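You operate a simulated robot arm through the tools that you are given. There is no shell and no other tool. Be economical: measure what you need, move in short steps, check, and stop when the job is done.

Carry out the task below with a simulated robot arm. There is one attempt and no reset: what you move stays moved.

Task
First put the honey jar on the plate, then wipe the drip and slide the plate there.
Fine: the red-lidded jar; wipe, then slide onto the clean spot; the blue cloth goes back where it lay. Set down upright: honey jar. What is to be rubbed or washed off counts as gone when no trace of it is left.

It is judged by the outcome, as a careful person would: the job done as asked, and still so three seconds after it is handed in. It fails if anything else is knocked over, pushed out of place, dropped, spilled or broken. Flat cloth is picked up by pressing the open fingertips on it (5 to 10 N) and closing them slowly along it; thin cloth reads only 2 to 8 mm in the jaws.

Robot
A 6-joint arm with a two-finger parallel gripper, fixed in place. Base frame: the origin is at the foot of the arm, x ahead of it, y to its left, z up; the work surface is at about z = 920. Readings come in mm, rad, newtons and seconds.
With the tool pointing down near the work surface it reaches from about 220 to 620 mm from the base axis. Its first joint turns from -1.152 to 1.152 rad. Payload 2.7 kg.
The TCP is the grasp point between the finger pads, 23 mm short of the fingertips. In the tool frame z runs along the fingers and y along their closing line. The gripper opens to 94 mm. The fingers are 38 mm wide and 10 mm thick; the gripper's body (54 by 96 mm) begins 39 mm behind the TCP.
Orientation is told as [roll, pitch, yaw] about the base's x, y, z axes, in that order, counted from this pose: with the fingers straight down and closing along the base's y, the tool's x points along the base's -x, its y along +y and its z along -z.

Tools
- The arm moves only by the tool send_rows. Its argument "deltas" is a list of rows, each an object of numbers (a shift or turn left out is 0, a gripper value left out holds the last): "x", "y", "z": the shift along the tool's x, y, z in mm; "wx", "wy", "wz": the turn, a rotation vector about the tool's x, y, z in rad; "gripper": the opening, from 0 (shut) to 1 (fully open). In form: [{"x": .., "y": .., "z": .., "wx": .., "wy": .., "wz": .., "gripper": ..}, ...]. A call has 1 to 10 rows; each row is the pose to reach, as a shift and turn from the pose commanded when the call began, along the tool's axes at that moment. A row lasts 0.2 s, in which the tool goes at most 50 mm and 0.15 rad; a call with a longer step from one row to the next is refused whole, and so is a gripper value outside its range. A pose out of reach is approached as far as the arm can. The call stops where the force on the tool passes 50 N (or 10 N more than at its start, if that is more) or the arm is blocked; 0.2 s more then pass. The fingers move at their own pace (about 45 mm/s each) and stop on an object; they squeeze with about 30 N. The grip force told is the motor's: it shows also when the fingers shut on nothing. Time passes only in rows, and 0.2 s behind the last, so rows that repeat a pose let the fingers close. The reply holds the time, the measured pose of the TCP, the force on the tool along the base axes, the opening and the grip force, in the units named above and with some noise, with the torque about the TCP (base axes, N m) and any sound that the robot's microphone picked up.
- Cameras (640 x 400 px; columns grow to the right, rows downward): "scene" is fixed at [90.4, -438.1, 1415]; the picture's right is [0.63, -0.78, 0.00], its down [-0.42, -0.34, -0.84] and it looks along [0.65, 0.53, -0.54] (base axes); focal length 311 px, centre (320, 200). "wrist" rides on the gripper at [86, 16, -74] in the tool frame; the picture's right is [-0.18, 0.98, 0.00], its down [-0.58, -0.11, -0.81] and it looks along [-0.79, -0.15, 0.59] (tool axes); focal length 243 px, centre (320, 200). There is no depth. A picture from a camera that has moved, and an enlarged one, comes with that camera's place and axes in the base frame and with its lens. The place of the scene camera against the robot may be out by one fixed shift of up to 18 mm in any direction.
- camera(camera): a new picture of that camera. It takes no simulated time.
- close_up(camera, box): a new picture of the part [left, top, right, bottom] of that camera's present view, enlarged. It takes no simulated time.
- job_done(): hands the job in; it is judged then, once.

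Work in short steps. Places have to be worked out from the pictures, the camera data and where the tool is seen: move nearer, look again, correct. Check each grasp and each placing, and mend what went wrong. You have 120 turns and 84 pictures in all, those below and enlarged ones among them. Open the gripper and draw the arm clear of the work before you hand the job in, unless the task says otherwise; then end with one line.

The tools are called after ">>>" as name(argument=value, ...) on one line, values as JSON. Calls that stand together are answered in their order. send_rows: Moves the arm, as the interface text tells. Its arguments: {"type":"object","properties":{"deltas":{"type":"array"}},"required":["deltas"]} The other tools are called the same way: camera (camera) takes a picture; close_up (camera, box) takes an enlarged picture of a part of a camera's view; job_done () hands the job in.

At the start:

```text
clock: 0.0
eef_pos: [335.0, -21.6, 1161.8]
orientation: [-0.001, -0.001, 0.0]
wrist_force: [0.1, 0.3, -0.1]
ft_torque: [0.0, 0.02, -0.03]
finger_gap: 94.1
grasp_force: 0.0
```

scene: 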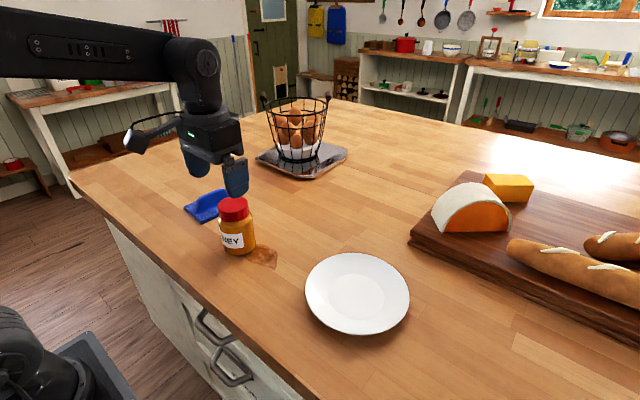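
wrist: 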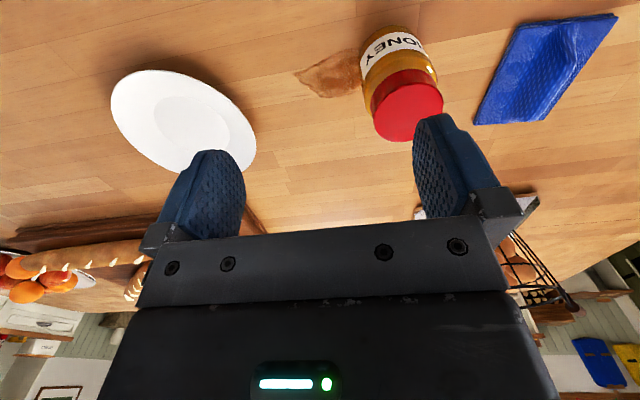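

The jar looks to be near [390, 50], with the plate near [440, -237], the drip near [410, -10] and the cloth near [450, 255]. I move above the jar at height and look from there to refine these.

>>> send_rows(deltas=[{"x": -20, "y": 30}, {"x": -40, "y": 55}, {"x": -53, "y": 71}, {"x": -53, "y": 71}])

>>> camera(camera="wrist")

>>> camera(camera="scene")

>>> close_up(camera="scene", box=[170, 170, 330, 290])

```text
clock: 1.0
eef_pos: [388.5, 49.6, 1163.5]
orientation: [-0.001, 0.001, 0.001]
wrist_force: [-0.3, 0.0, -0.8]
ft_torque: [0.02, 0.0, 0.01]
finger_gap: 93.9
grasp_force: 0.1
```

```text
81 pictures are left
camera wrist: at [303.4, 65.5, 1235.4], right [0.18, 0.98, 0.0], down [0.58, -0.11, 0.81], along [0.79, -0.15, -0.59], focal length 243 px, centre (320, 200)
```

wrist: 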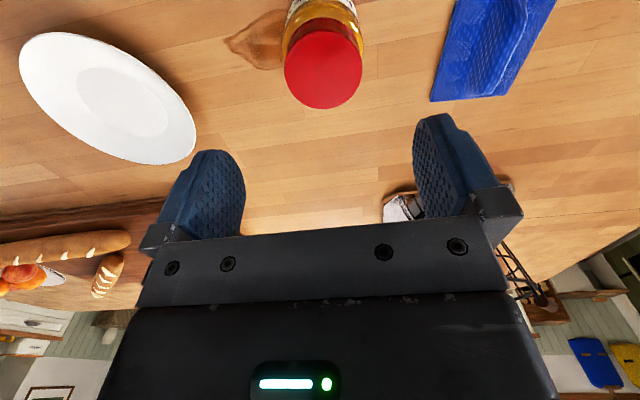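

```text
80 pictures are left
```

scene: 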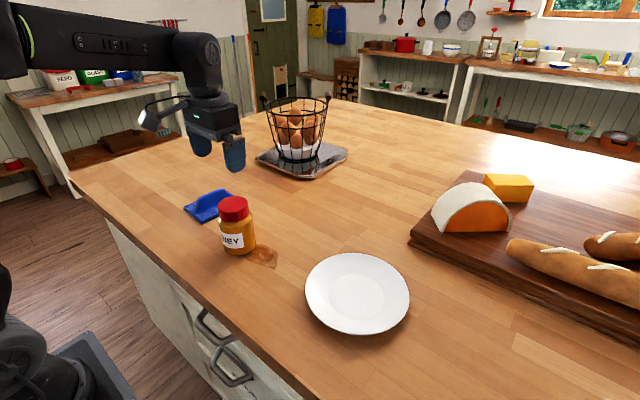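

```text
3.33 times, centred on (250, 230) of scene
camera zoom: at [90.4, -438.1, 1415.0], right [0.63, -0.78, 0.0], down [-0.42, -0.34, -0.84], along [0.65, 0.53, -0.54], focal length 1038 px, centre (553, 100)
```

zoom: 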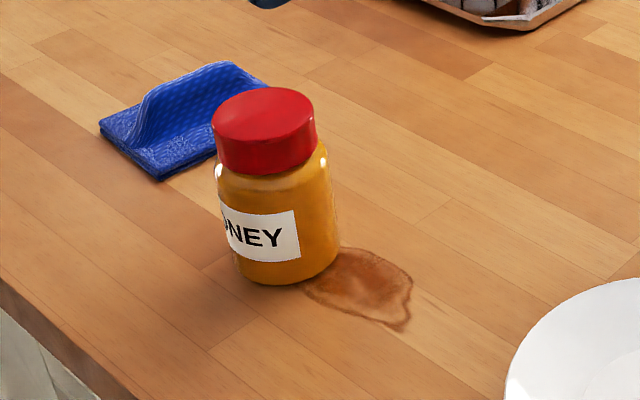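

The lid triangulates to about [395, 50] with its top near z 1030 and a width of about 65 mm. I descend in stages to straddle the lid.

>>> send_rows(deltas=[{"x": -6, "y": 1, "z": 30}, {"x": -6, "y": 1, "z": 65}, {"x": -6, "y": 1, "z": 95}, {"x": -6, "y": 1, "z": 95}])

>>> camera(camera="wrist")

>>> close_up(camera="scene", box=[150, 130, 310, 270])

```text
clock: 2.0
eef_pos: [394.4, 49.4, 1067.0]
orientation: [0.001, 0.001, 0.001]
wrist_force: [0.3, -0.1, -0.5]
ft_torque: [-0.02, 0.03, 0.04]
finger_gap: 93.9
grasp_force: 0.1
```

```text
78 pictures are left
camera wrist: at [309.0, 66.1, 1139.3], right [0.18, 0.98, 0.0], down [0.58, -0.11, 0.81], along [0.79, -0.15, -0.59], focal length 243 px, centre (320, 200)
```

wrist: 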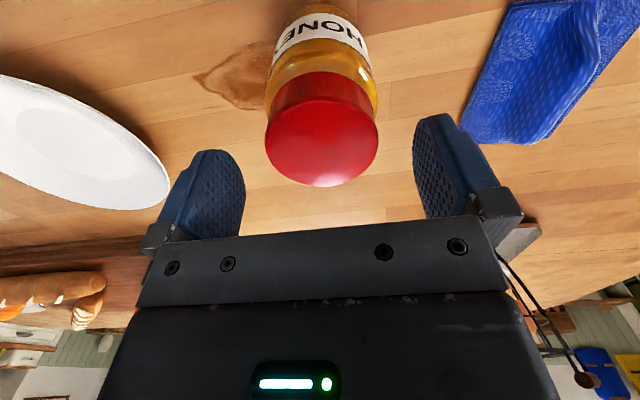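

```text
2.86 times, centred on (230, 200) of scene
camera zoom: at [90.4, -438.1, 1415.0], right [0.63, -0.78, 0.0], down [-0.42, -0.34, -0.84], along [0.65, 0.53, -0.54], focal length 890 px, centre (577, 200)
```

zoom: 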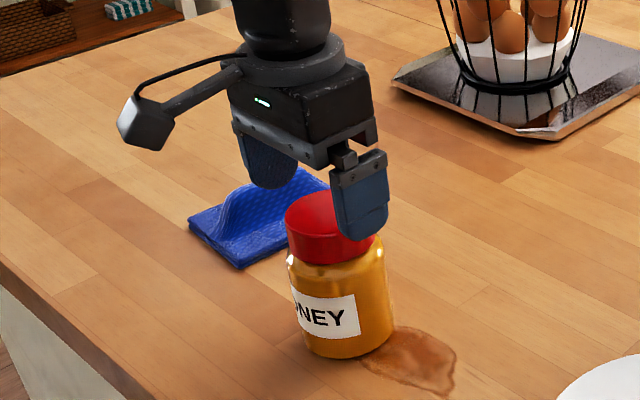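

The lid centre now reads about [400, 50], 65 mm wide. I shift 5 mm ahead, descend around the lid and close.

>>> send_rows(deltas=[{"x": -5, "z": 15}, {"x": -5, "z": 35}, {"x": -5, "z": 49}, {"x": -5, "z": 49}, {"x": -5, "z": 49, "gripper": 0.4}, {"x": -5, "z": 49, "gripper": 0.4}, {"x": -5, "z": 49, "gripper": 0.4}])

>>> camera(camera="wrist")

```text
clock: 3.6
eef_pos: [398.9, 49.8, 1019.5]
orientation: [-0.001, 0.0, 0.001]
wrist_force: [0.8, 0.6, 1.0]
ft_torque: [0.09, -0.14, 0.09]
finger_gap: 73.4
grasp_force: 30.3
```

```text
76 pictures are left
camera wrist: at [314.4, 65.6, 1091.4], right [0.18, 0.98, 0.0], down [0.58, -0.11, 0.81], along [0.79, -0.15, -0.59], focal length 243 px, centre (320, 200)
```

wrist: 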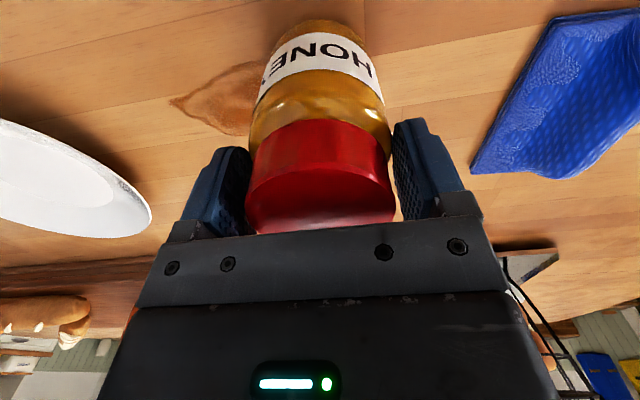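

The gripper holds at 73 mm, possibly on the shoulder of the jar. I test with a small lift.

>>> send_rows(deltas=[{"z": -5}, {"z": -15}, {"z": -25}, {"z": -25}])

>>> camera(camera="wrist")

>>> close_up(camera="scene", box=[150, 150, 310, 270])

```text
clock: 4.6
eef_pos: [399.1, 49.4, 1043.1]
orientation: [0.0, 0.0, -0.001]
wrist_force: [-0.1, 0.1, -4.9]
ft_torque: [-0.02, -0.01, 0.01]
finger_gap: 73.1
grasp_force: 29.8
```

```text
75 pictures are left
camera wrist: at [314.4, 65.5, 1116.4], right [0.18, 0.98, 0.0], down [0.58, -0.11, 0.81], along [0.79, -0.15, -0.59], focal length 243 px, centre (320, 200)
```

wrist: 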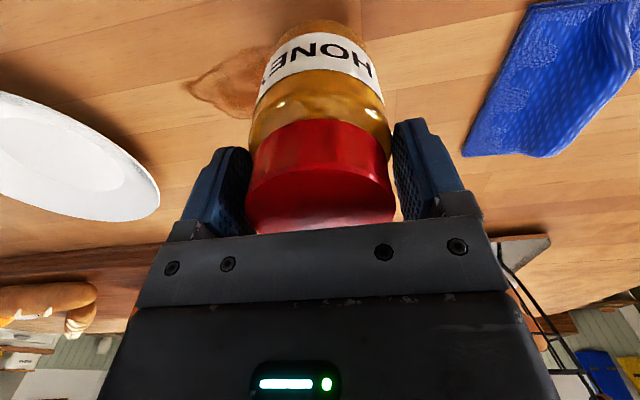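

```text
3.33 times, centred on (230, 210) of scene
camera zoom: at [90.4, -438.1, 1415.0], right [0.63, -0.78, 0.0], down [-0.42, -0.34, -0.84], along [0.65, 0.53, -0.54], focal length 1038 px, centre (620, 167)
```

zoom: 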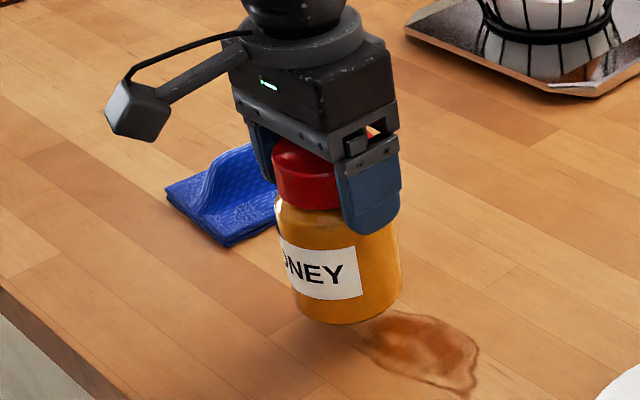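

The jar is held (about 5 N). I lift it higher and carry it toward the plate, then look.

>>> send_rows(deltas=[{"z": -40}, {"z": -80}, {"z": -100, "y": -40}, {"z": -100, "y": -85}, {"z": -100, "y": -130}, {"z": -100, "y": -175}, {"z": -100, "y": -215}, {"z": -100, "y": -230}, {"z": -100, "y": -230}])

>>> camera(camera="wrist")

>>> camera(camera="scene")

```text
clock: 6.6
eef_pos: [399.3, -180.6, 1143.7]
orientation: [0.001, -0.001, 0.001]
wrist_force: [-0.1, 0.9, -5.0]
ft_torque: [-0.01, 0.02, -0.01]
finger_gap: 73.0
grasp_force: 30.1
```

```text
73 pictures are left
camera wrist: at [314.3, -164.3, 1216.7], right [0.18, 0.98, 0.0], down [0.58, -0.11, 0.81], along [0.79, -0.15, -0.59], focal length 243 px, centre (320, 200)
```

wrist: 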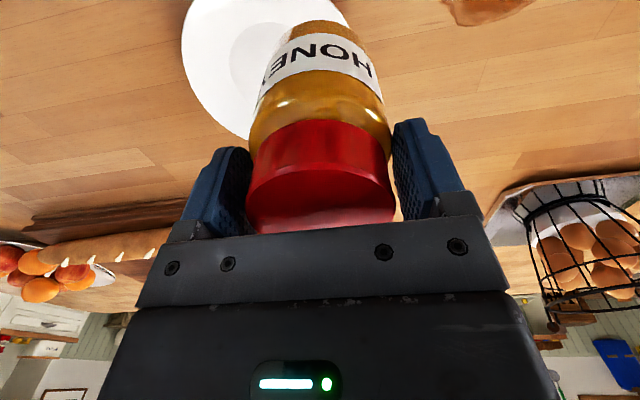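

```text
72 pictures are left
```

scene: 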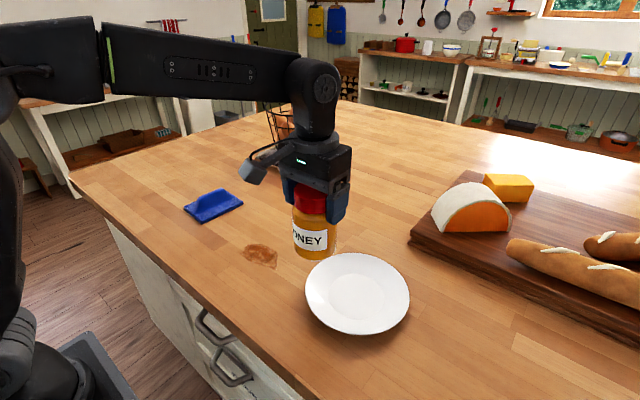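

From the rim points the plate centre comes out at about [445, -249], radius about 100. I move over it and lower partway.

>>> send_rows(deltas=[{"x": -25, "y": -35}, {"x": -45, "y": -68}, {"x": -45, "y": -68, "z": 30}, {"x": -45, "y": -68, "z": 60}, {"x": -45, "y": -68, "z": 90}, {"x": -45, "y": -68, "z": 90}])

>>> camera(camera="wrist")

>>> close_up(camera="scene", box=[270, 190, 450, 350])

```text
clock: 8.0
eef_pos: [445.5, -247.9, 1053.1]
orientation: [0.0, 0.002, -0.001]
wrist_force: [-0.3, -0.2, -4.5]
ft_torque: [0.0, -0.01, 0.01]
finger_gap: 73.1
grasp_force: 30.1
```

```text
71 pictures are left
camera wrist: at [359.4, -232.0, 1126.6], right [0.18, 0.98, 0.0], down [0.58, -0.11, 0.81], along [0.79, -0.15, -0.59], focal length 243 px, centre (320, 200)
```

wrist: 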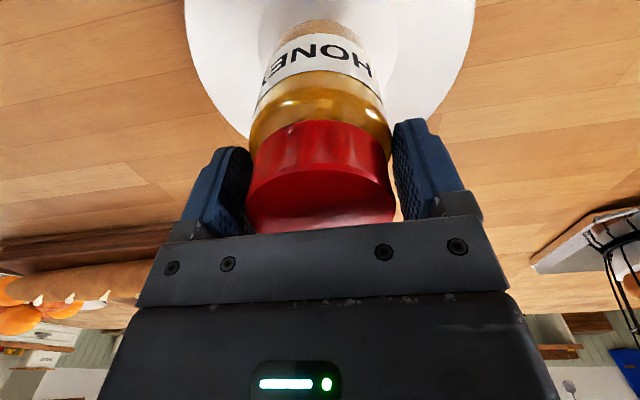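

```text
2.50 times, centred on (360, 270) of scene
camera zoom: at [90.5, -438.2, 1415.0], right [0.63, -0.78, 0.0], down [-0.42, -0.34, -0.84], along [0.65, 0.53, -0.54], focal length 778 px, centre (220, 25)
```

zoom: 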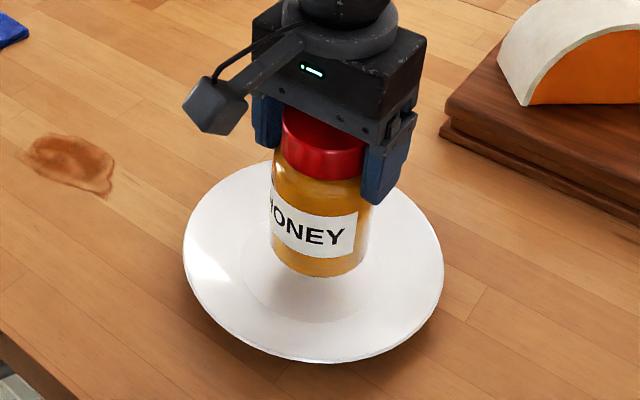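

The jar is centred over the well. I lower it slowly until contact.

>>> send_rows(deltas=[{"y": 2, "z": 10}, {"y": 2, "z": 20}, {"y": 2, "z": 23}, {"y": 2, "z": 25}, {"y": 2, "z": 25}])

```text
clock: 9.2
eef_pos: [443.9, -246.5, 1027.7]
orientation: [-0.001, 0.0, -0.001]
wrist_force: [0.4, -0.4, -5.3]
ft_torque: [-0.04, 0.02, -0.03]
finger_gap: 73.1
grasp_force: 29.9
```

No contact yet; I go on in 1 mm steps.

>>> send_rows(deltas=[{"z": 1}, {"z": 2}, {"z": 2}])

>>> send_rows(deltas=[{"z": 1}, {"z": 2}, {"z": 2}])

```text
clock: 10.0
eef_pos: [443.9, -246.5, 1024.9]
orientation: [0.0, 0.001, 0.0]
wrist_force: [-0.5, -0.9, -5.9]
ft_torque: [-0.03, 0.03, 0.0]
finger_gap: 73.1
grasp_force: 29.9
```

```text
clock: 10.8
eef_pos: [444.7, -247.0, 1023.9]
orientation: [-0.001, 0.001, -0.001]
wrist_force: [-0.2, 0.7, -4.0]
ft_torque: [0.04, -0.01, -0.02]
finger_gap: 73.2
grasp_force: 29.9
```

Still hanging, or only just touching. One more short lowering.

>>> send_rows(deltas=[{"z": 1}, {"z": 1}])

>>> send_rows(deltas=[{"z": 1}, {"z": 1}])

```text
clock: 11.4
eef_pos: [443.5, -247.2, 1025.0]
orientation: [0.001, -0.002, 0.001]
wrist_force: [-2.1, 1.5, 4.8]
ft_torque: [0.3, 0.32, 0.01]
finger_gap: 73.3
grasp_force: 29.8
```

```text
clock: 12.0
eef_pos: [444.8, -246.5, 1024.4]
orientation: [-0.002, -0.002, 0.0]
wrist_force: [-4.1, 2.5, 16.8]
ft_torque: [0.49, 0.59, -0.01]
finger_gap: 73.3
grasp_force: 30.1
```

Contact is made with the well. I back off 1 mm, release and rise straight up.

>>> send_rows(deltas=[{"z": -1}, {"z": -1, "gripper": 1.0}, {"z": -1, "gripper": 1.0}, {"z": -1, "gripper": 1.0}, {"z": -20}, {"z": -60}, {"z": -100}, {"z": -140}, {"z": -140}])

>>> close_up(camera="scene", box=[170, 160, 450, 350])

>>> camera(camera="wrist")

```text
clock: 14.0
eef_pos: [444.0, -247.5, 1163.4]
orientation: [0.001, 0.0, 0.001]
wrist_force: [0.6, 0.0, 0.1]
ft_torque: [0.0, 0.01, 0.02]
finger_gap: 94.0
grasp_force: 0.1
```

```text
2.11 times, centred on (310, 255) of scene
camera zoom: at [90.4, -438.1, 1415.0], right [0.63, -0.78, 0.0], down [-0.42, -0.34, -0.84], along [0.65, 0.53, -0.54], focal length 655 px, centre (341, 84)
```

zoom: 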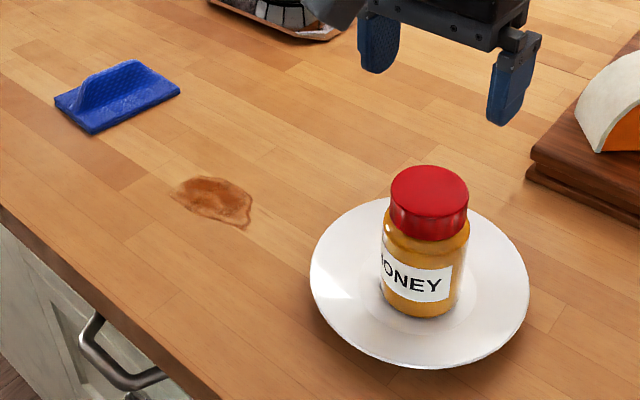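

```text
68 pictures are left
camera wrist: at [358.6, -230.4, 1236.0], right [0.18, 0.98, 0.0], down [0.58, -0.11, 0.81], along [0.79, -0.15, -0.59], focal length 243 px, centre (320, 200)
```

wrist: 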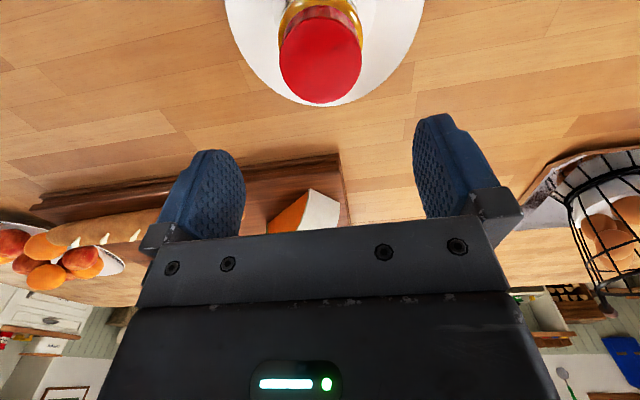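

The jar stands upright in the plate. Next the cloth: I move the arm to where the wrist camera sees both the cloth and the drip.

>>> send_rows(deltas=[{"x": 10, "y": 45}, {"x": 20, "y": 92}, {"x": 30, "y": 140}, {"x": 40, "y": 187}, {"x": 50, "y": 234}, {"x": 60, "y": 281}, {"x": 70, "y": 328}, {"x": 80, "y": 374}, {"x": 84, "y": 400}, {"x": 84, "y": 400}])

>>> camera(camera="wrist")

```text
clock: 16.2
eef_pos: [360.9, 154.8, 1163.3]
orientation: [0.0, -0.001, -0.001]
wrist_force: [0.6, 0.1, -0.1]
ft_torque: [0.0, 0.05, 0.01]
finger_gap: 94.3
grasp_force: 0.1
```

```text
67 pictures are left
camera wrist: at [275.8, 169.9, 1236.3], right [0.18, 0.98, 0.0], down [0.58, -0.11, 0.81], along [0.79, -0.15, -0.59], focal length 243 px, centre (320, 200)
```

wrist: 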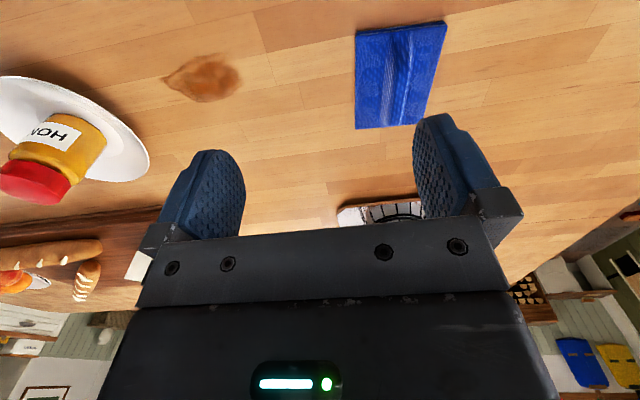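

The cloth spans about x 389–527, y 184–284, with a folded ridge along x near y 235. The drip spans about x 382–438, y −62–42. I go above the ridge and lower for a closer look.

>>> send_rows(deltas=[{"x": -30, "y": 30}, {"x": -60, "y": 55}, {"x": -80, "y": 80, "z": 20}, {"x": -80, "y": 80, "z": 60}, {"x": -80, "y": 80, "z": 100}, {"x": -80, "y": 80, "z": 100}])

>>> camera(camera="wrist")

>>> close_up(camera="scene", box=[140, 130, 300, 250])

```text
clock: 17.6
eef_pos: [441.0, 234.4, 1061.7]
orientation: [0.002, 0.0, 0.001]
wrist_force: [0.1, -0.2, 0.1]
ft_torque: [-0.03, -0.02, -0.02]
finger_gap: 93.8
grasp_force: 0.1
```

```text
66 pictures are left
camera wrist: at [355.9, 249.8, 1135.2], right [0.18, 0.98, 0.0], down [0.58, -0.11, 0.81], along [0.79, -0.15, -0.59], focal length 243 px, centre (320, 200)
```

wrist: 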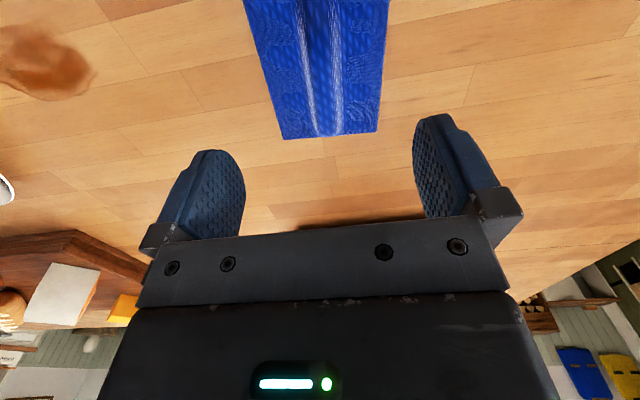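

```text
3.33 times, centred on (220, 190) of scene
camera zoom: at [90.4, -438.1, 1415.0], right [0.63, -0.78, 0.0], down [-0.42, -0.34, -0.84], along [0.65, 0.53, -0.54], focal length 1038 px, centre (653, 233)
```

zoom: 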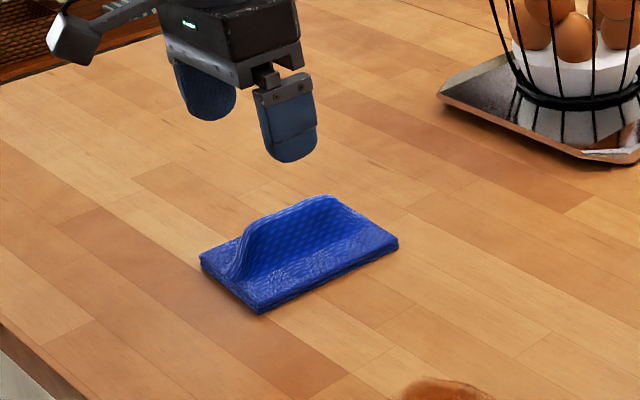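

The ridge's middle is near [456, 231] and it stands roughly 30 mm high on a flat pad. I line up over it with the gripper half closed and descend to just above.

>>> send_rows(deltas=[{"x": -15, "y": -3, "z": 20, "gripper": 0.6}, {"x": -15, "y": -3, "z": 50, "gripper": 0.55}, {"x": -15, "y": -3, "z": 70, "gripper": 0.55}, {"x": -15, "y": -3, "z": 70, "gripper": 0.55}])

>>> camera(camera="wrist")

>>> close_up(camera="scene", box=[140, 130, 300, 250])

```text
clock: 18.6
eef_pos: [455.9, 230.1, 992.7]
orientation: [0.0, 0.0, -0.001]
wrist_force: [0.4, 0.7, 1.2]
ft_torque: [0.0, 0.01, -0.01]
finger_gap: 51.8
grasp_force: 0.1
```

```text
64 pictures are left
camera wrist: at [370.9, 246.4, 1065.8], right [0.18, 0.98, 0.0], down [0.58, -0.11, 0.81], along [0.79, -0.15, -0.59], focal length 243 px, centre (320, 200)
```

wrist: 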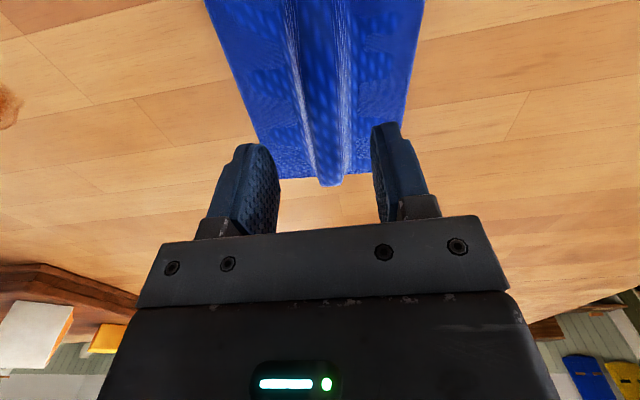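

```text
3.33 times, centred on (220, 190) of scene
camera zoom: at [90.4, -438.1, 1415.0], right [0.63, -0.78, 0.0], down [-0.42, -0.34, -0.84], along [0.65, 0.53, -0.54], focal length 1038 px, centre (653, 233)
```

zoom: 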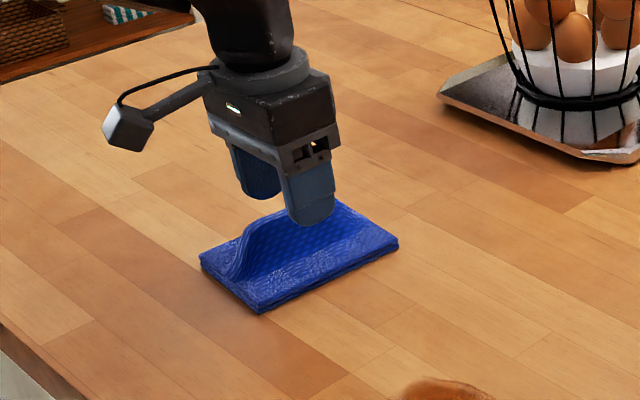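

The fingers straddle the ridge evenly. I descend gently.

>>> send_rows(deltas=[{"z": 10}, {"z": 20}, {"z": 28}, {"z": 32}, {"z": 35}, {"z": 35}])

>>> close_up(camera="scene", box=[160, 150, 280, 240])

```text
clock: 20.0
eef_pos: [454.7, 230.7, 956.7]
orientation: [-0.001, 0.001, 0.001]
wrist_force: [0.3, -0.3, -0.4]
ft_torque: [0.0, 0.01, -0.02]
finger_gap: 51.9
grasp_force: 0.0
```

```text
4.44 times, centred on (220, 195) of scene
camera zoom: at [90.4, -438.1, 1415.0], right [0.63, -0.78, 0.0], down [-0.42, -0.34, -0.84], along [0.65, 0.53, -0.54], focal length 1384 px, centre (764, 222)
```

zoom: 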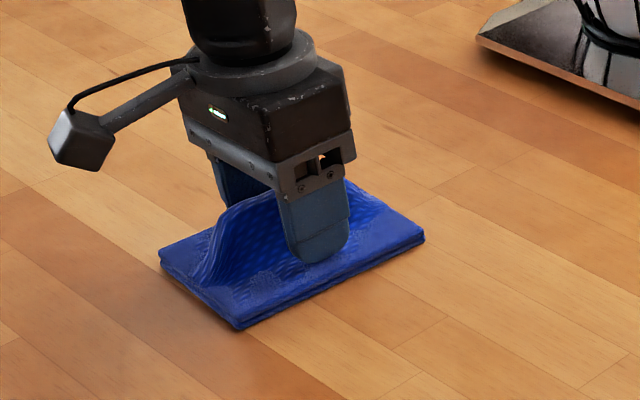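

The fingertips sit just above the pad. I close on the ridge here.

>>> send_rows(deltas=[{"z": 1, "gripper": 0.4}, {"z": 1, "gripper": 0.25}, {"z": 1, "gripper": 0.1}, {"z": 1, "gripper": 0.0}, {"z": 1, "gripper": 0.0}])

>>> camera(camera="wrist")

```text
clock: 21.2
eef_pos: [455.6, 230.9, 956.4]
orientation: [0.002, -0.001, 0.001]
wrist_force: [0.4, -0.3, 0.8]
ft_torque: [0.02, 0.0, 0.01]
finger_gap: 23.4
grasp_force: 29.9
```

```text
61 pictures are left
camera wrist: at [370.7, 246.6, 1029.8], right [0.18, 0.98, 0.0], down [0.58, -0.11, 0.81], along [0.79, -0.15, -0.59], focal length 243 px, centre (320, 200)
```

wrist: 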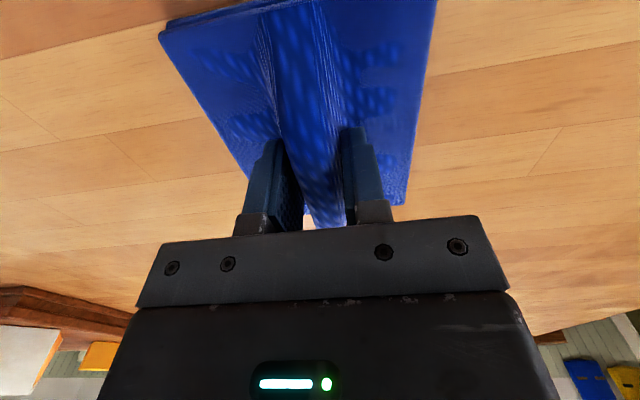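

I have a firm grip on the ridge at 23 mm; the return pose is TCP [455.5, 231, 956]. I lift to check.

>>> send_rows(deltas=[{"z": -10}, {"z": -30}, {"z": -50}, {"z": -50}])

>>> camera(camera="scene")

>>> camera(camera="wrist")

```text
clock: 22.2
eef_pos: [455.0, 231.4, 1007.4]
orientation: [0.0, -0.001, 0.0]
wrist_force: [-0.9, 0.4, -0.7]
ft_torque: [0.01, 0.0, -0.02]
finger_gap: 23.3
grasp_force: 30.1
```

```text
60 pictures are left
```

scene: 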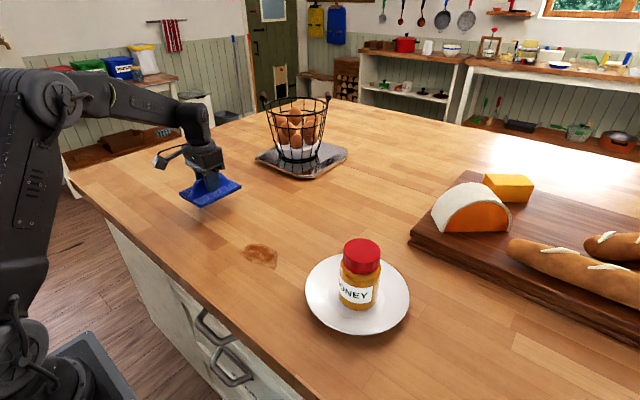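

```text
59 pictures are left
camera wrist: at [370.1, 246.8, 1080.0], right [0.18, 0.98, 0.0], down [0.58, -0.11, 0.81], along [0.79, -0.15, -0.59], focal length 243 px, centre (320, 200)
```

wrist: 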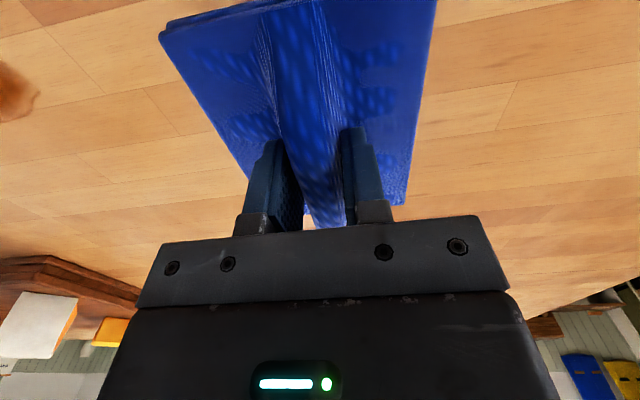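

The cloth came up as one stiff pad. I carry it over the drip at [410, 0].

>>> send_rows(deltas=[{"x": 9, "y": -46}, {"x": 18, "y": -92}, {"x": 27, "y": -138}, {"x": 36, "y": -184}, {"x": 45, "y": -225}, {"x": 45, "y": -225}, {"x": 45, "y": -225, "z": 25}, {"x": 45, "y": -225, "z": 45}, {"x": 45, "y": -225, "z": 50}, {"x": 45, "y": -225, "z": 50}])

>>> close_up(camera="scene", box=[170, 160, 370, 310])

```text
clock: 24.4
eef_pos: [411.0, 5.5, 956.8]
orientation: [0.0, -0.003, 0.0]
wrist_force: [-1.5, 0.7, 6.8]
ft_torque: [-0.02, 0.14, -0.02]
finger_gap: 23.4
grasp_force: 30.4
```

```text
2.67 times, centred on (270, 235) of scene
camera zoom: at [90.3, -438.1, 1415.0], right [0.63, -0.78, 0.0], down [-0.42, -0.34, -0.84], along [0.65, 0.53, -0.54], focal length 830 px, centre (453, 107)
```

zoom: 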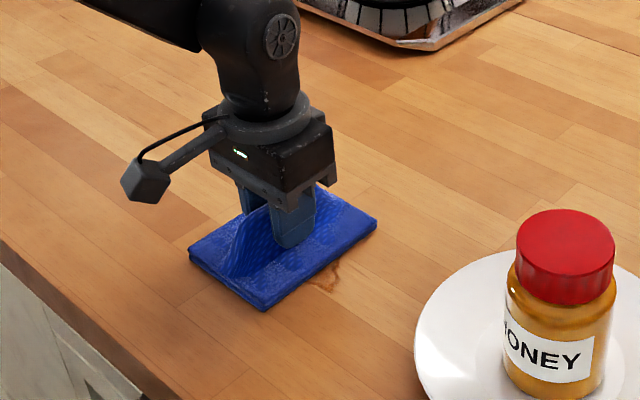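

The pad is in contact at about 7 N and only the drip's tip shows. I rub back and forth along y with light pressure.

>>> send_rows(deltas=[{"y": -20, "z": 0.7}, {"y": -40, "z": 0.7}, {"y": -55, "z": 0.7}, {"y": -35, "z": 0.7}, {"y": -10, "z": 0.7}, {"y": 15, "z": 0.7}, {"y": 35, "z": 0.7}, {"y": 10, "z": 0.7}, {"y": -15, "z": 0.7}, {"y": -40, "z": 0.7}])

>>> send_rows(deltas=[{"y": -15}, {"x": 15, "y": 0}, {"x": 15, "y": 25}, {"x": 15, "y": 50}, {"x": 15, "y": 75}, {"x": -15, "y": 60}, {"x": -15, "y": 35}, {"x": -15, "y": 10}, {"x": -15, "y": -15}, {"x": 0, "y": -10}])

```text
clock: 26.6
eef_pos: [409.9, -33.0, 956.3]
orientation: [-0.001, 0.0, 0.002]
wrist_force: [0.7, 7.8, 14.7]
ft_torque: [0.14, -0.21, 0.03]
finger_gap: 23.3
grasp_force: 30.0
```

```text
clock: 28.8
eef_pos: [410.5, -45.2, 956.0]
orientation: [0.001, -0.001, 0.0]
wrist_force: [2.4, -1.7, 6.6]
ft_torque: [-0.06, -0.09, 0.01]
finger_gap: 23.3
grasp_force: 29.6
```

I lift and move the cloth aside toward +y to inspect the spot.

>>> send_rows(deltas=[{"z": -20}, {"z": -60}, {"z": -80, "y": 45}, {"z": -80, "y": 90}, {"z": -80, "y": 135}, {"z": -80, "y": 180}, {"z": -80, "y": 180}])

>>> close_up(camera="scene", box=[190, 210, 330, 300])

>>> camera(camera="wrist")

```text
clock: 30.4
eef_pos: [409.8, 135.8, 1035.8]
orientation: [0.0, 0.001, 0.001]
wrist_force: [-0.3, -0.3, -1.4]
ft_torque: [-0.02, -0.01, 0.01]
finger_gap: 23.0
grasp_force: 30.1
```

```text
4.44 times, centred on (260, 255) of scene
camera zoom: at [90.4, -438.1, 1415.0], right [0.63, -0.78, 0.0], down [-0.42, -0.34, -0.84], along [0.65, 0.53, -0.54], focal length 1384 px, centre (587, -44)
```

zoom: 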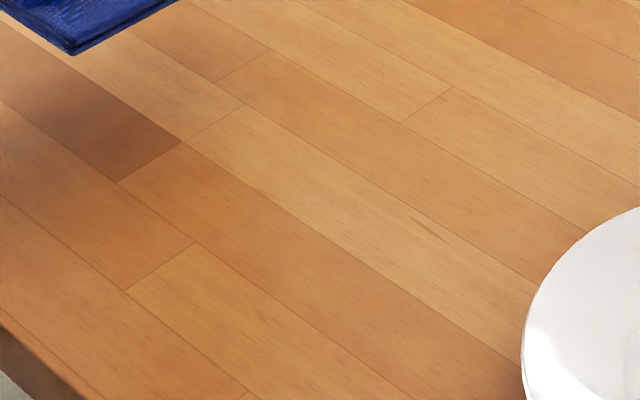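

```text
56 pictures are left
camera wrist: at [324.5, 152.3, 1108.4], right [0.18, 0.98, 0.0], down [0.58, -0.11, 0.81], along [0.79, -0.15, -0.59], focal length 243 px, centre (320, 200)
```

wrist: 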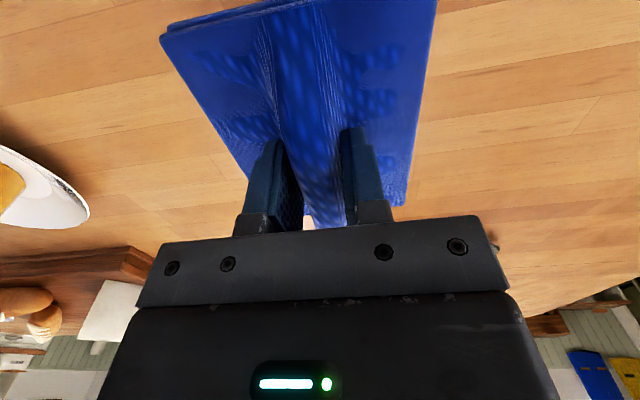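

No trace of the drip is left. I return the cloth to its original place.

>>> send_rows(deltas=[{"x": -22, "y": 47}, {"x": -45, "y": 95}, {"x": -45, "y": 95, "z": 30}, {"x": -45, "y": 95, "z": 60}, {"x": -45, "y": 95, "z": 76}, {"x": -45, "y": 95, "z": 76}])

```text
refused: row 1 steps farther than a row can; nothing moved
```

The step was slightly too long; I split it finer.

>>> send_rows(deltas=[{"x": -15, "y": 32}, {"x": -30, "y": 64}, {"x": -45, "y": 95}, {"x": -45, "y": 95, "z": 30}, {"x": -45, "y": 95, "z": 60}, {"x": -45, "y": 95, "z": 76}, {"x": -45, "y": 95, "z": 78}, {"x": -45, "y": 95, "z": 78}])

```text
clock: 32.2
eef_pos: [455.1, 230.6, 957.2]
orientation: [0.001, -0.001, 0.0]
wrist_force: [-0.2, 0.6, -0.2]
ft_torque: [0.0, -0.01, 0.01]
finger_gap: 23.3
grasp_force: 30.1
```

The cloth is a hair above the table. I lower 1 mm more, release slowly and rise.

>>> send_rows(deltas=[{"z": 1}, {"z": 1, "gripper": 0.35}, {"z": 1, "gripper": 0.55}, {"z": 1, "gripper": 0.55}, {"z": -20}, {"z": -60}, {"z": -100}, {"z": -140}, {"z": -180}, {"z": -180}])

>>> camera(camera="scene")

>>> close_up(camera="scene", box=[140, 130, 300, 250])

```text
clock: 34.4
eef_pos: [455.4, 230.7, 1138.4]
orientation: [-0.001, -0.001, 0.0]
wrist_force: [0.1, 0.0, -1.1]
ft_torque: [-0.01, 0.02, -0.05]
finger_gap: 51.6
grasp_force: 0.0
```

```text
55 pictures are left
```

scene: 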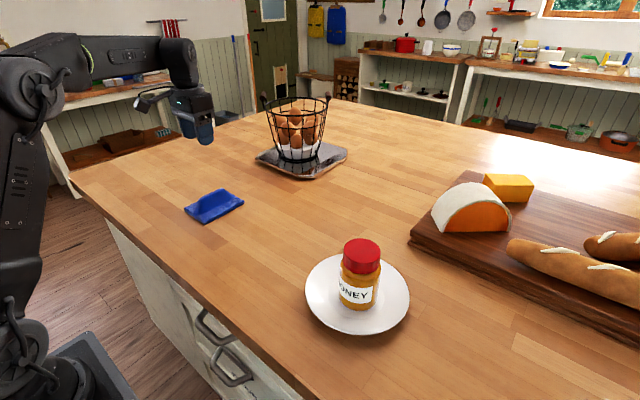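

```text
3.33 times, centred on (220, 190) of scene
camera zoom: at [90.4, -438.1, 1415.0], right [0.63, -0.78, 0.0], down [-0.42, -0.34, -0.84], along [0.65, 0.53, -0.54], focal length 1038 px, centre (653, 233)
```

zoom: 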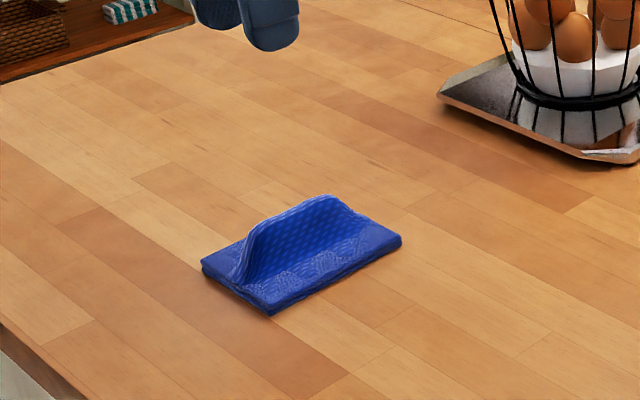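

The cloth is back where it lay. Next I slide the plate: I'll push it from its −y side with the two open fingers, the closing line square to the push direction (−0.155, 0.988). First I turn the tool so the camera faces away from the jar.

>>> send_rows(deltas=[{"wz": -0.14, "y": -40}, {"wz": -0.28, "y": -80}, {"wz": -0.42, "y": -120}, {"wz": -0.56, "y": -160}, {"wz": -0.7, "y": -200}, {"wz": -0.84, "y": -240}, {"wz": -0.98, "y": -280}, {"wz": -1.12, "y": -320}, {"wz": -1.26, "y": -360}, {"wz": -1.4, "y": -400, "gripper": 1.0}])

```text
clock: 36.6
eef_pos: [455.1, -170.3, 1137.3]
orientation: [0.001, 0.001, 1.4]
wrist_force: [-0.5, -0.1, 0.1]
ft_torque: [0.0, 0.03, 0.04]
finger_gap: 86.6
grasp_force: 0.0
```

I continue to behind the plate, still high.

>>> send_rows(deltas=[{"x": 40, "y": -8.5, "wz": -0.07}, {"x": 80, "y": -17, "wz": -0.14}, {"x": 120, "y": -26, "wz": -0.21}, {"x": 160, "y": -34, "wz": -0.28}, {"x": 200, "y": -43, "wz": -0.326}, {"x": 200, "y": -43, "wz": -0.326}])

>>> camera(camera="scene")

>>> camera(camera="wrist")

```text
clock: 38.0
eef_pos: [458.8, -370.5, 1134.7]
orientation: [0.0, 0.0, 1.728]
wrist_force: [0.0, -0.2, 0.5]
ft_torque: [-0.02, -0.02, 0.01]
finger_gap: 93.9
grasp_force: 0.0
out of reach, approached as far as the arm can: row 5, 6
```

```text
53 pictures are left
```

scene: 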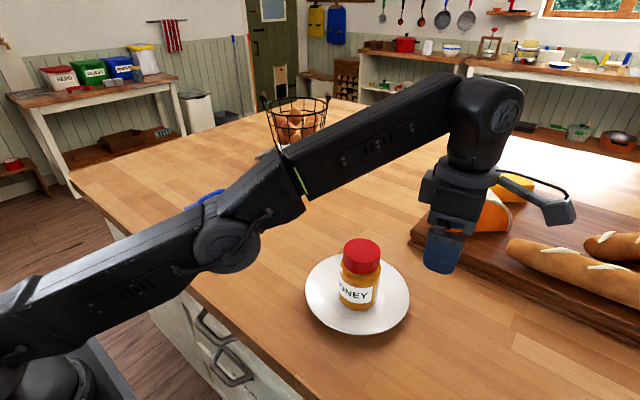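

```text
52 pictures are left
camera wrist: at [457.8, -459.1, 1208.3], right [-1.0, 0.03, 0.0], down [0.02, 0.59, 0.81], along [0.02, 0.81, -0.59], focal length 243 px, centre (320, 200)
```

wrist: 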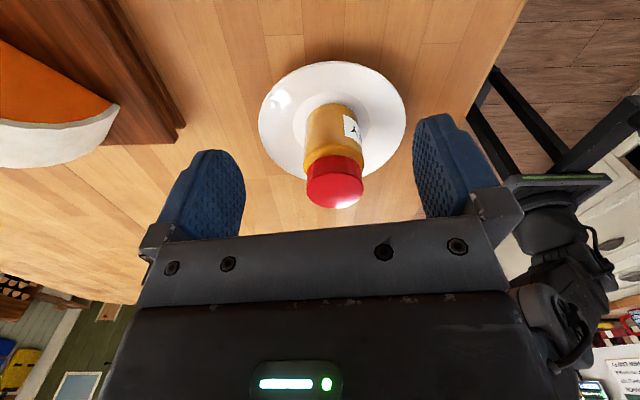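

The view confirms the plate centre near [445, −241], with the near rim at about y −340. I descend behind it in stages.

>>> send_rows(deltas=[{"z": 40}, {"z": 80}, {"z": 120}, {"z": 160}, {"z": 172}, {"z": 172}])

>>> camera(camera="wrist")

>>> close_up(camera="scene", box=[270, 180, 510, 360])

```text
clock: 39.4
eef_pos: [460.1, -369.1, 964.6]
orientation: [0.001, -0.001, 1.726]
wrist_force: [-0.4, 0.3, -0.1]
ft_torque: [-0.02, -0.01, 0.01]
finger_gap: 94.1
grasp_force: 0.0
```

```text
51 pictures are left
camera wrist: at [457.9, -458.3, 1036.3], right [-1.0, 0.03, 0.0], down [0.02, 0.59, 0.81], along [0.02, 0.81, -0.59], focal length 243 px, centre (320, 200)
```

wrist: 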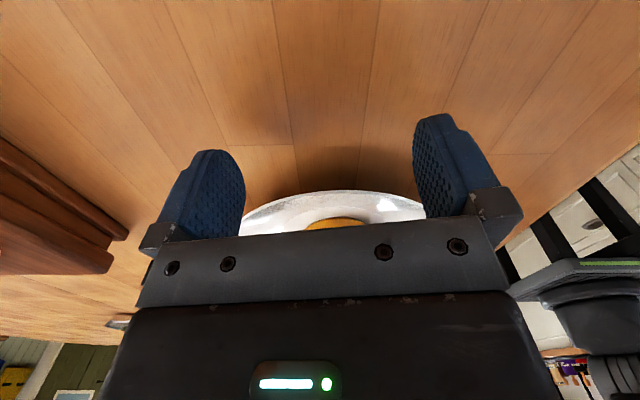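

```text
2.22 times, centred on (390, 270) of scene
camera zoom: at [90.4, -438.1, 1415.0], right [0.63, -0.78, 0.0], down [-0.42, -0.34, -0.84], along [0.65, 0.53, -0.54], focal length 692 px, centre (164, 44)
```

zoom: 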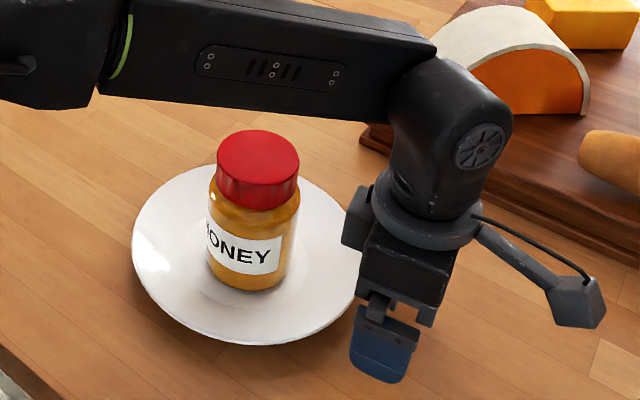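

The fingers are clear behind the rim. I lower to z 948 and creep forward toward contact.

>>> send_rows(deltas=[{"z": 8}, {"z": 16}, {"z": 16}, {"x": -4, "y": -3, "z": 16}, {"x": -8, "y": -3, "z": 16}, {"x": -12, "y": -3, "z": 16}, {"x": -16, "y": -3, "z": 16}])

>>> close_up(camera="scene", box=[270, 200, 470, 350])

>>> camera(camera="wrist")

```text
clock: 41.0
eef_pos: [459.7, -351.9, 947.7]
orientation: [-0.001, 0.0, 1.726]
wrist_force: [-0.5, 1.0, -0.7]
ft_torque: [0.01, -0.01, -0.01]
finger_gap: 93.8
grasp_force: 0.1
```

```text
2.67 times, centred on (370, 275) of scene
camera zoom: at [90.4, -438.1, 1415.0], right [0.63, -0.78, 0.0], down [-0.42, -0.34, -0.84], along [0.65, 0.53, -0.54], focal length 830 px, centre (187, 0)
```

zoom: 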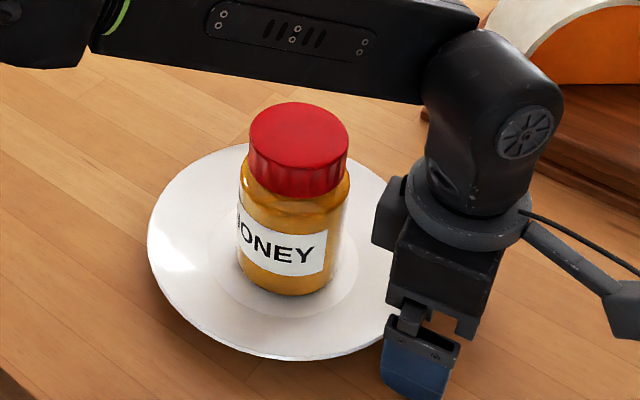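

```text
48 pictures are left
camera wrist: at [458.2, -441.7, 1020.3], right [-1.0, 0.03, 0.0], down [0.02, 0.59, 0.81], along [0.02, 0.81, -0.59], focal length 243 px, centre (320, 200)
```

wrist: 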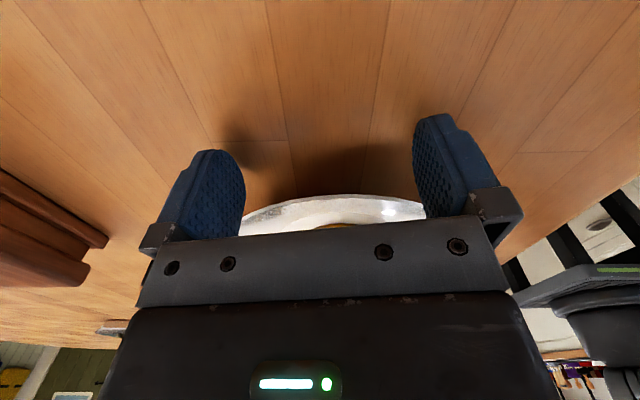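

No contact yet. I creep 8 mm more and check the gap between the wrist housing and the jar.

>>> send_rows(deltas=[{"x": -3}, {"x": -6}, {"x": -8}, {"x": -8}])

>>> close_up(camera="scene", box=[300, 220, 440, 330])

```text
clock: 42.0
eef_pos: [458.4, -345.9, 947.0]
orientation: [-0.001, 0.001, 1.727]
wrist_force: [1.9, -2.7, -1.2]
ft_torque: [-0.01, 0.09, -0.14]
finger_gap: 94.1
grasp_force: 0.1
```

```text
3.64 times, centred on (370, 275) of scene
camera zoom: at [90.4, -438.2, 1414.9], right [0.63, -0.78, 0.0], down [-0.42, -0.34, -0.84], along [0.65, 0.53, -0.54], focal length 1132 px, centre (138, -73)
```

zoom: 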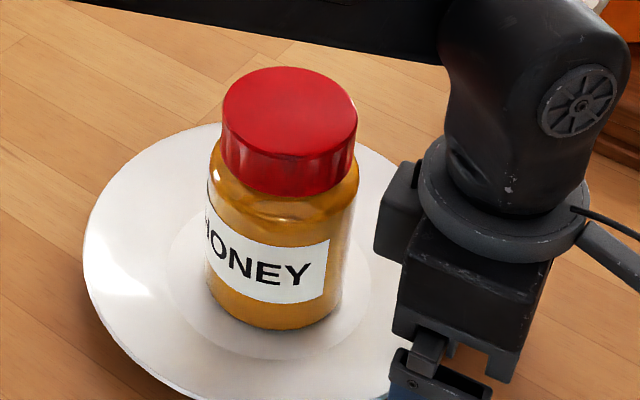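

Contact has begun (about 3 N) and the housing stays clear of the jar. I push slowly.

>>> send_rows(deltas=[{"x": -3}, {"x": -7}, {"x": -12}, {"x": -18}, {"x": -24}, {"x": -30}, {"x": -35}, {"x": -38}, {"x": -40}, {"x": -40}])

>>> camera(camera="scene")

>>> camera(camera="wrist")

```text
clock: 44.2
eef_pos: [452.8, -306.6, 946.7]
orientation: [0.002, -0.001, 1.726]
wrist_force: [1.1, -3.2, 0.5]
ft_torque: [0.01, -0.05, -0.05]
finger_gap: 94.1
grasp_force: 0.0
```

```text
46 pictures are left
```

scene: 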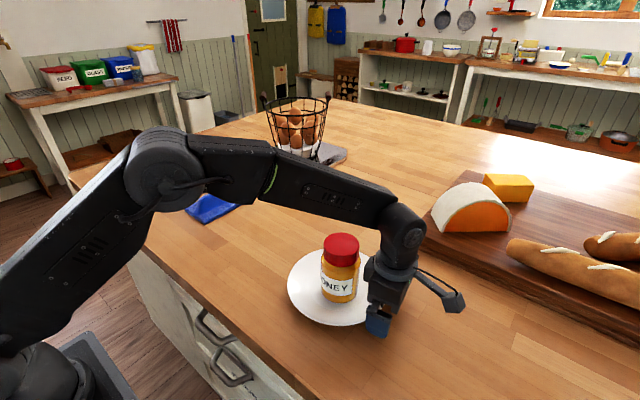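

```text
45 pictures are left
camera wrist: at [450.9, -394.7, 1020.2], right [-1.0, 0.03, 0.0], down [0.02, 0.59, 0.81], along [0.02, 0.81, -0.59], focal length 243 px, centre (320, 200)
```

wrist: 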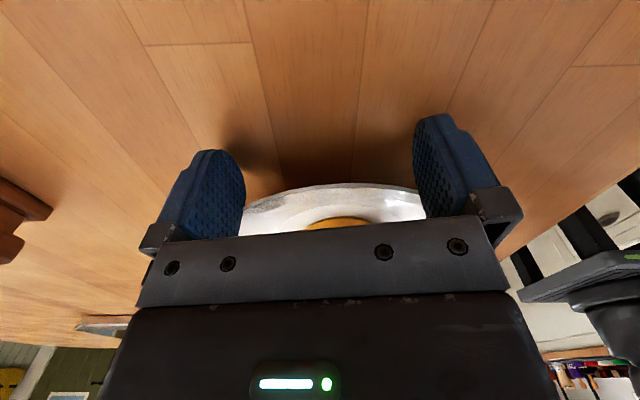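

The plate slides steadily with the jar upright. I continue in the same line.

>>> send_rows(deltas=[{"x": -4}, {"x": -11}, {"x": -19}, {"x": -28}, {"x": -37}, {"x": -46}, {"x": -54}, {"x": -60}, {"x": -63}, {"x": -64}])

>>> send_rows(deltas=[{"x": -4}, {"x": -11}, {"x": -19}, {"x": -28}, {"x": -37}, {"x": -46}, {"x": -54}, {"x": -60}, {"x": -63}, {"x": -64}])

>>> camera(camera="scene")

>>> camera(camera="wrist")

```text
clock: 46.4
eef_pos: [441.0, -243.3, 947.4]
orientation: [0.0, 0.0, 1.724]
wrist_force: [1.1, -3.5, 1.8]
ft_torque: [0.03, -0.02, -0.06]
finger_gap: 94.2
grasp_force: 0.0
```

```text
clock: 48.6
eef_pos: [432.3, -180.1, 948.2]
orientation: [-0.002, 0.0, 1.727]
wrist_force: [0.8, -4.9, 2.9]
ft_torque: [0.01, 0.04, 0.03]
finger_gap: 94.1
grasp_force: 0.0
```

```text
44 pictures are left
```

scene: 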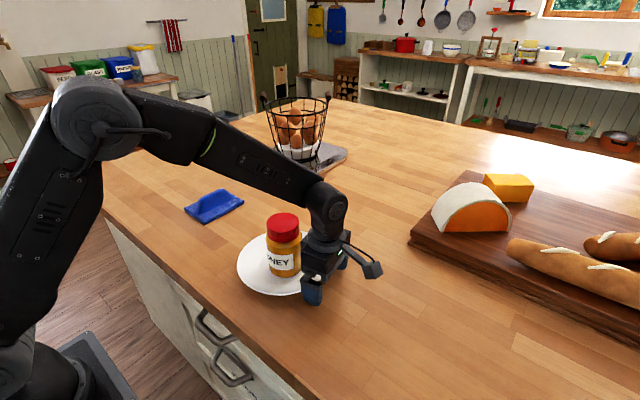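

```text
43 pictures are left
camera wrist: at [430.9, -268.2, 1020.5], right [-1.0, 0.03, 0.0], down [0.02, 0.59, 0.81], along [0.02, 0.81, -0.59], focal length 243 px, centre (320, 200)
```

wrist: 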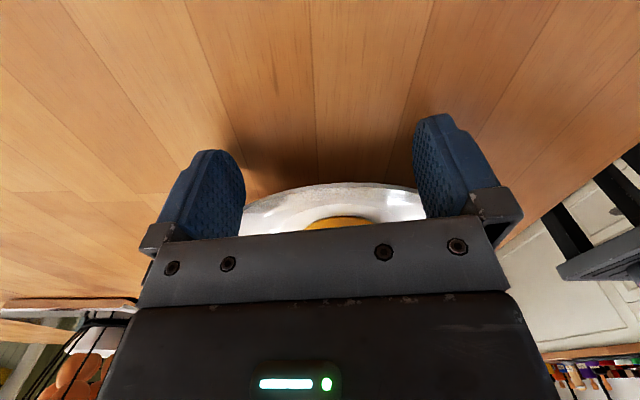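

The plate centre should now be near [416, −78]. I push about 62 mm more, then check.

>>> send_rows(deltas=[{"x": -4}, {"x": -11}, {"x": -19}, {"x": -28}, {"x": -37}, {"x": -46}, {"x": -53}, {"x": -58}, {"x": -61}, {"x": -62}])

>>> camera(camera="scene")

>>> camera(camera="wrist")

```text
clock: 50.8
eef_pos: [424.1, -120.1, 947.7]
orientation: [-0.002, 0.0, 1.728]
wrist_force: [0.9, -4.4, 1.6]
ft_torque: [0.01, -0.02, -0.02]
finger_gap: 94.1
grasp_force: 0.0
```

```text
42 pictures are left
```

scene: 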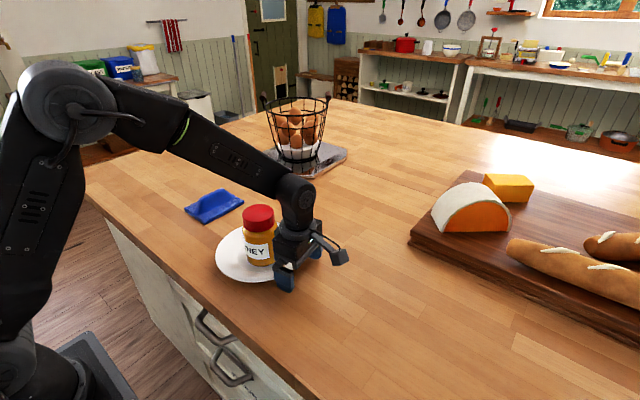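

```text
41 pictures are left
camera wrist: at [421.3, -207.3, 1020.5], right [-1.0, 0.03, 0.0], down [0.02, 0.59, 0.81], along [0.02, 0.81, -0.59], focal length 243 px, centre (320, 200)
```

wrist: 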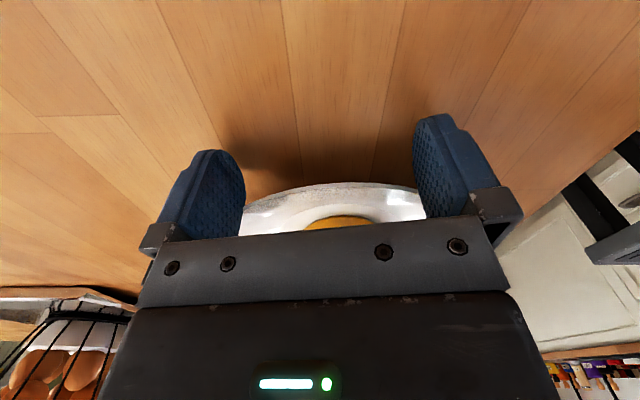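

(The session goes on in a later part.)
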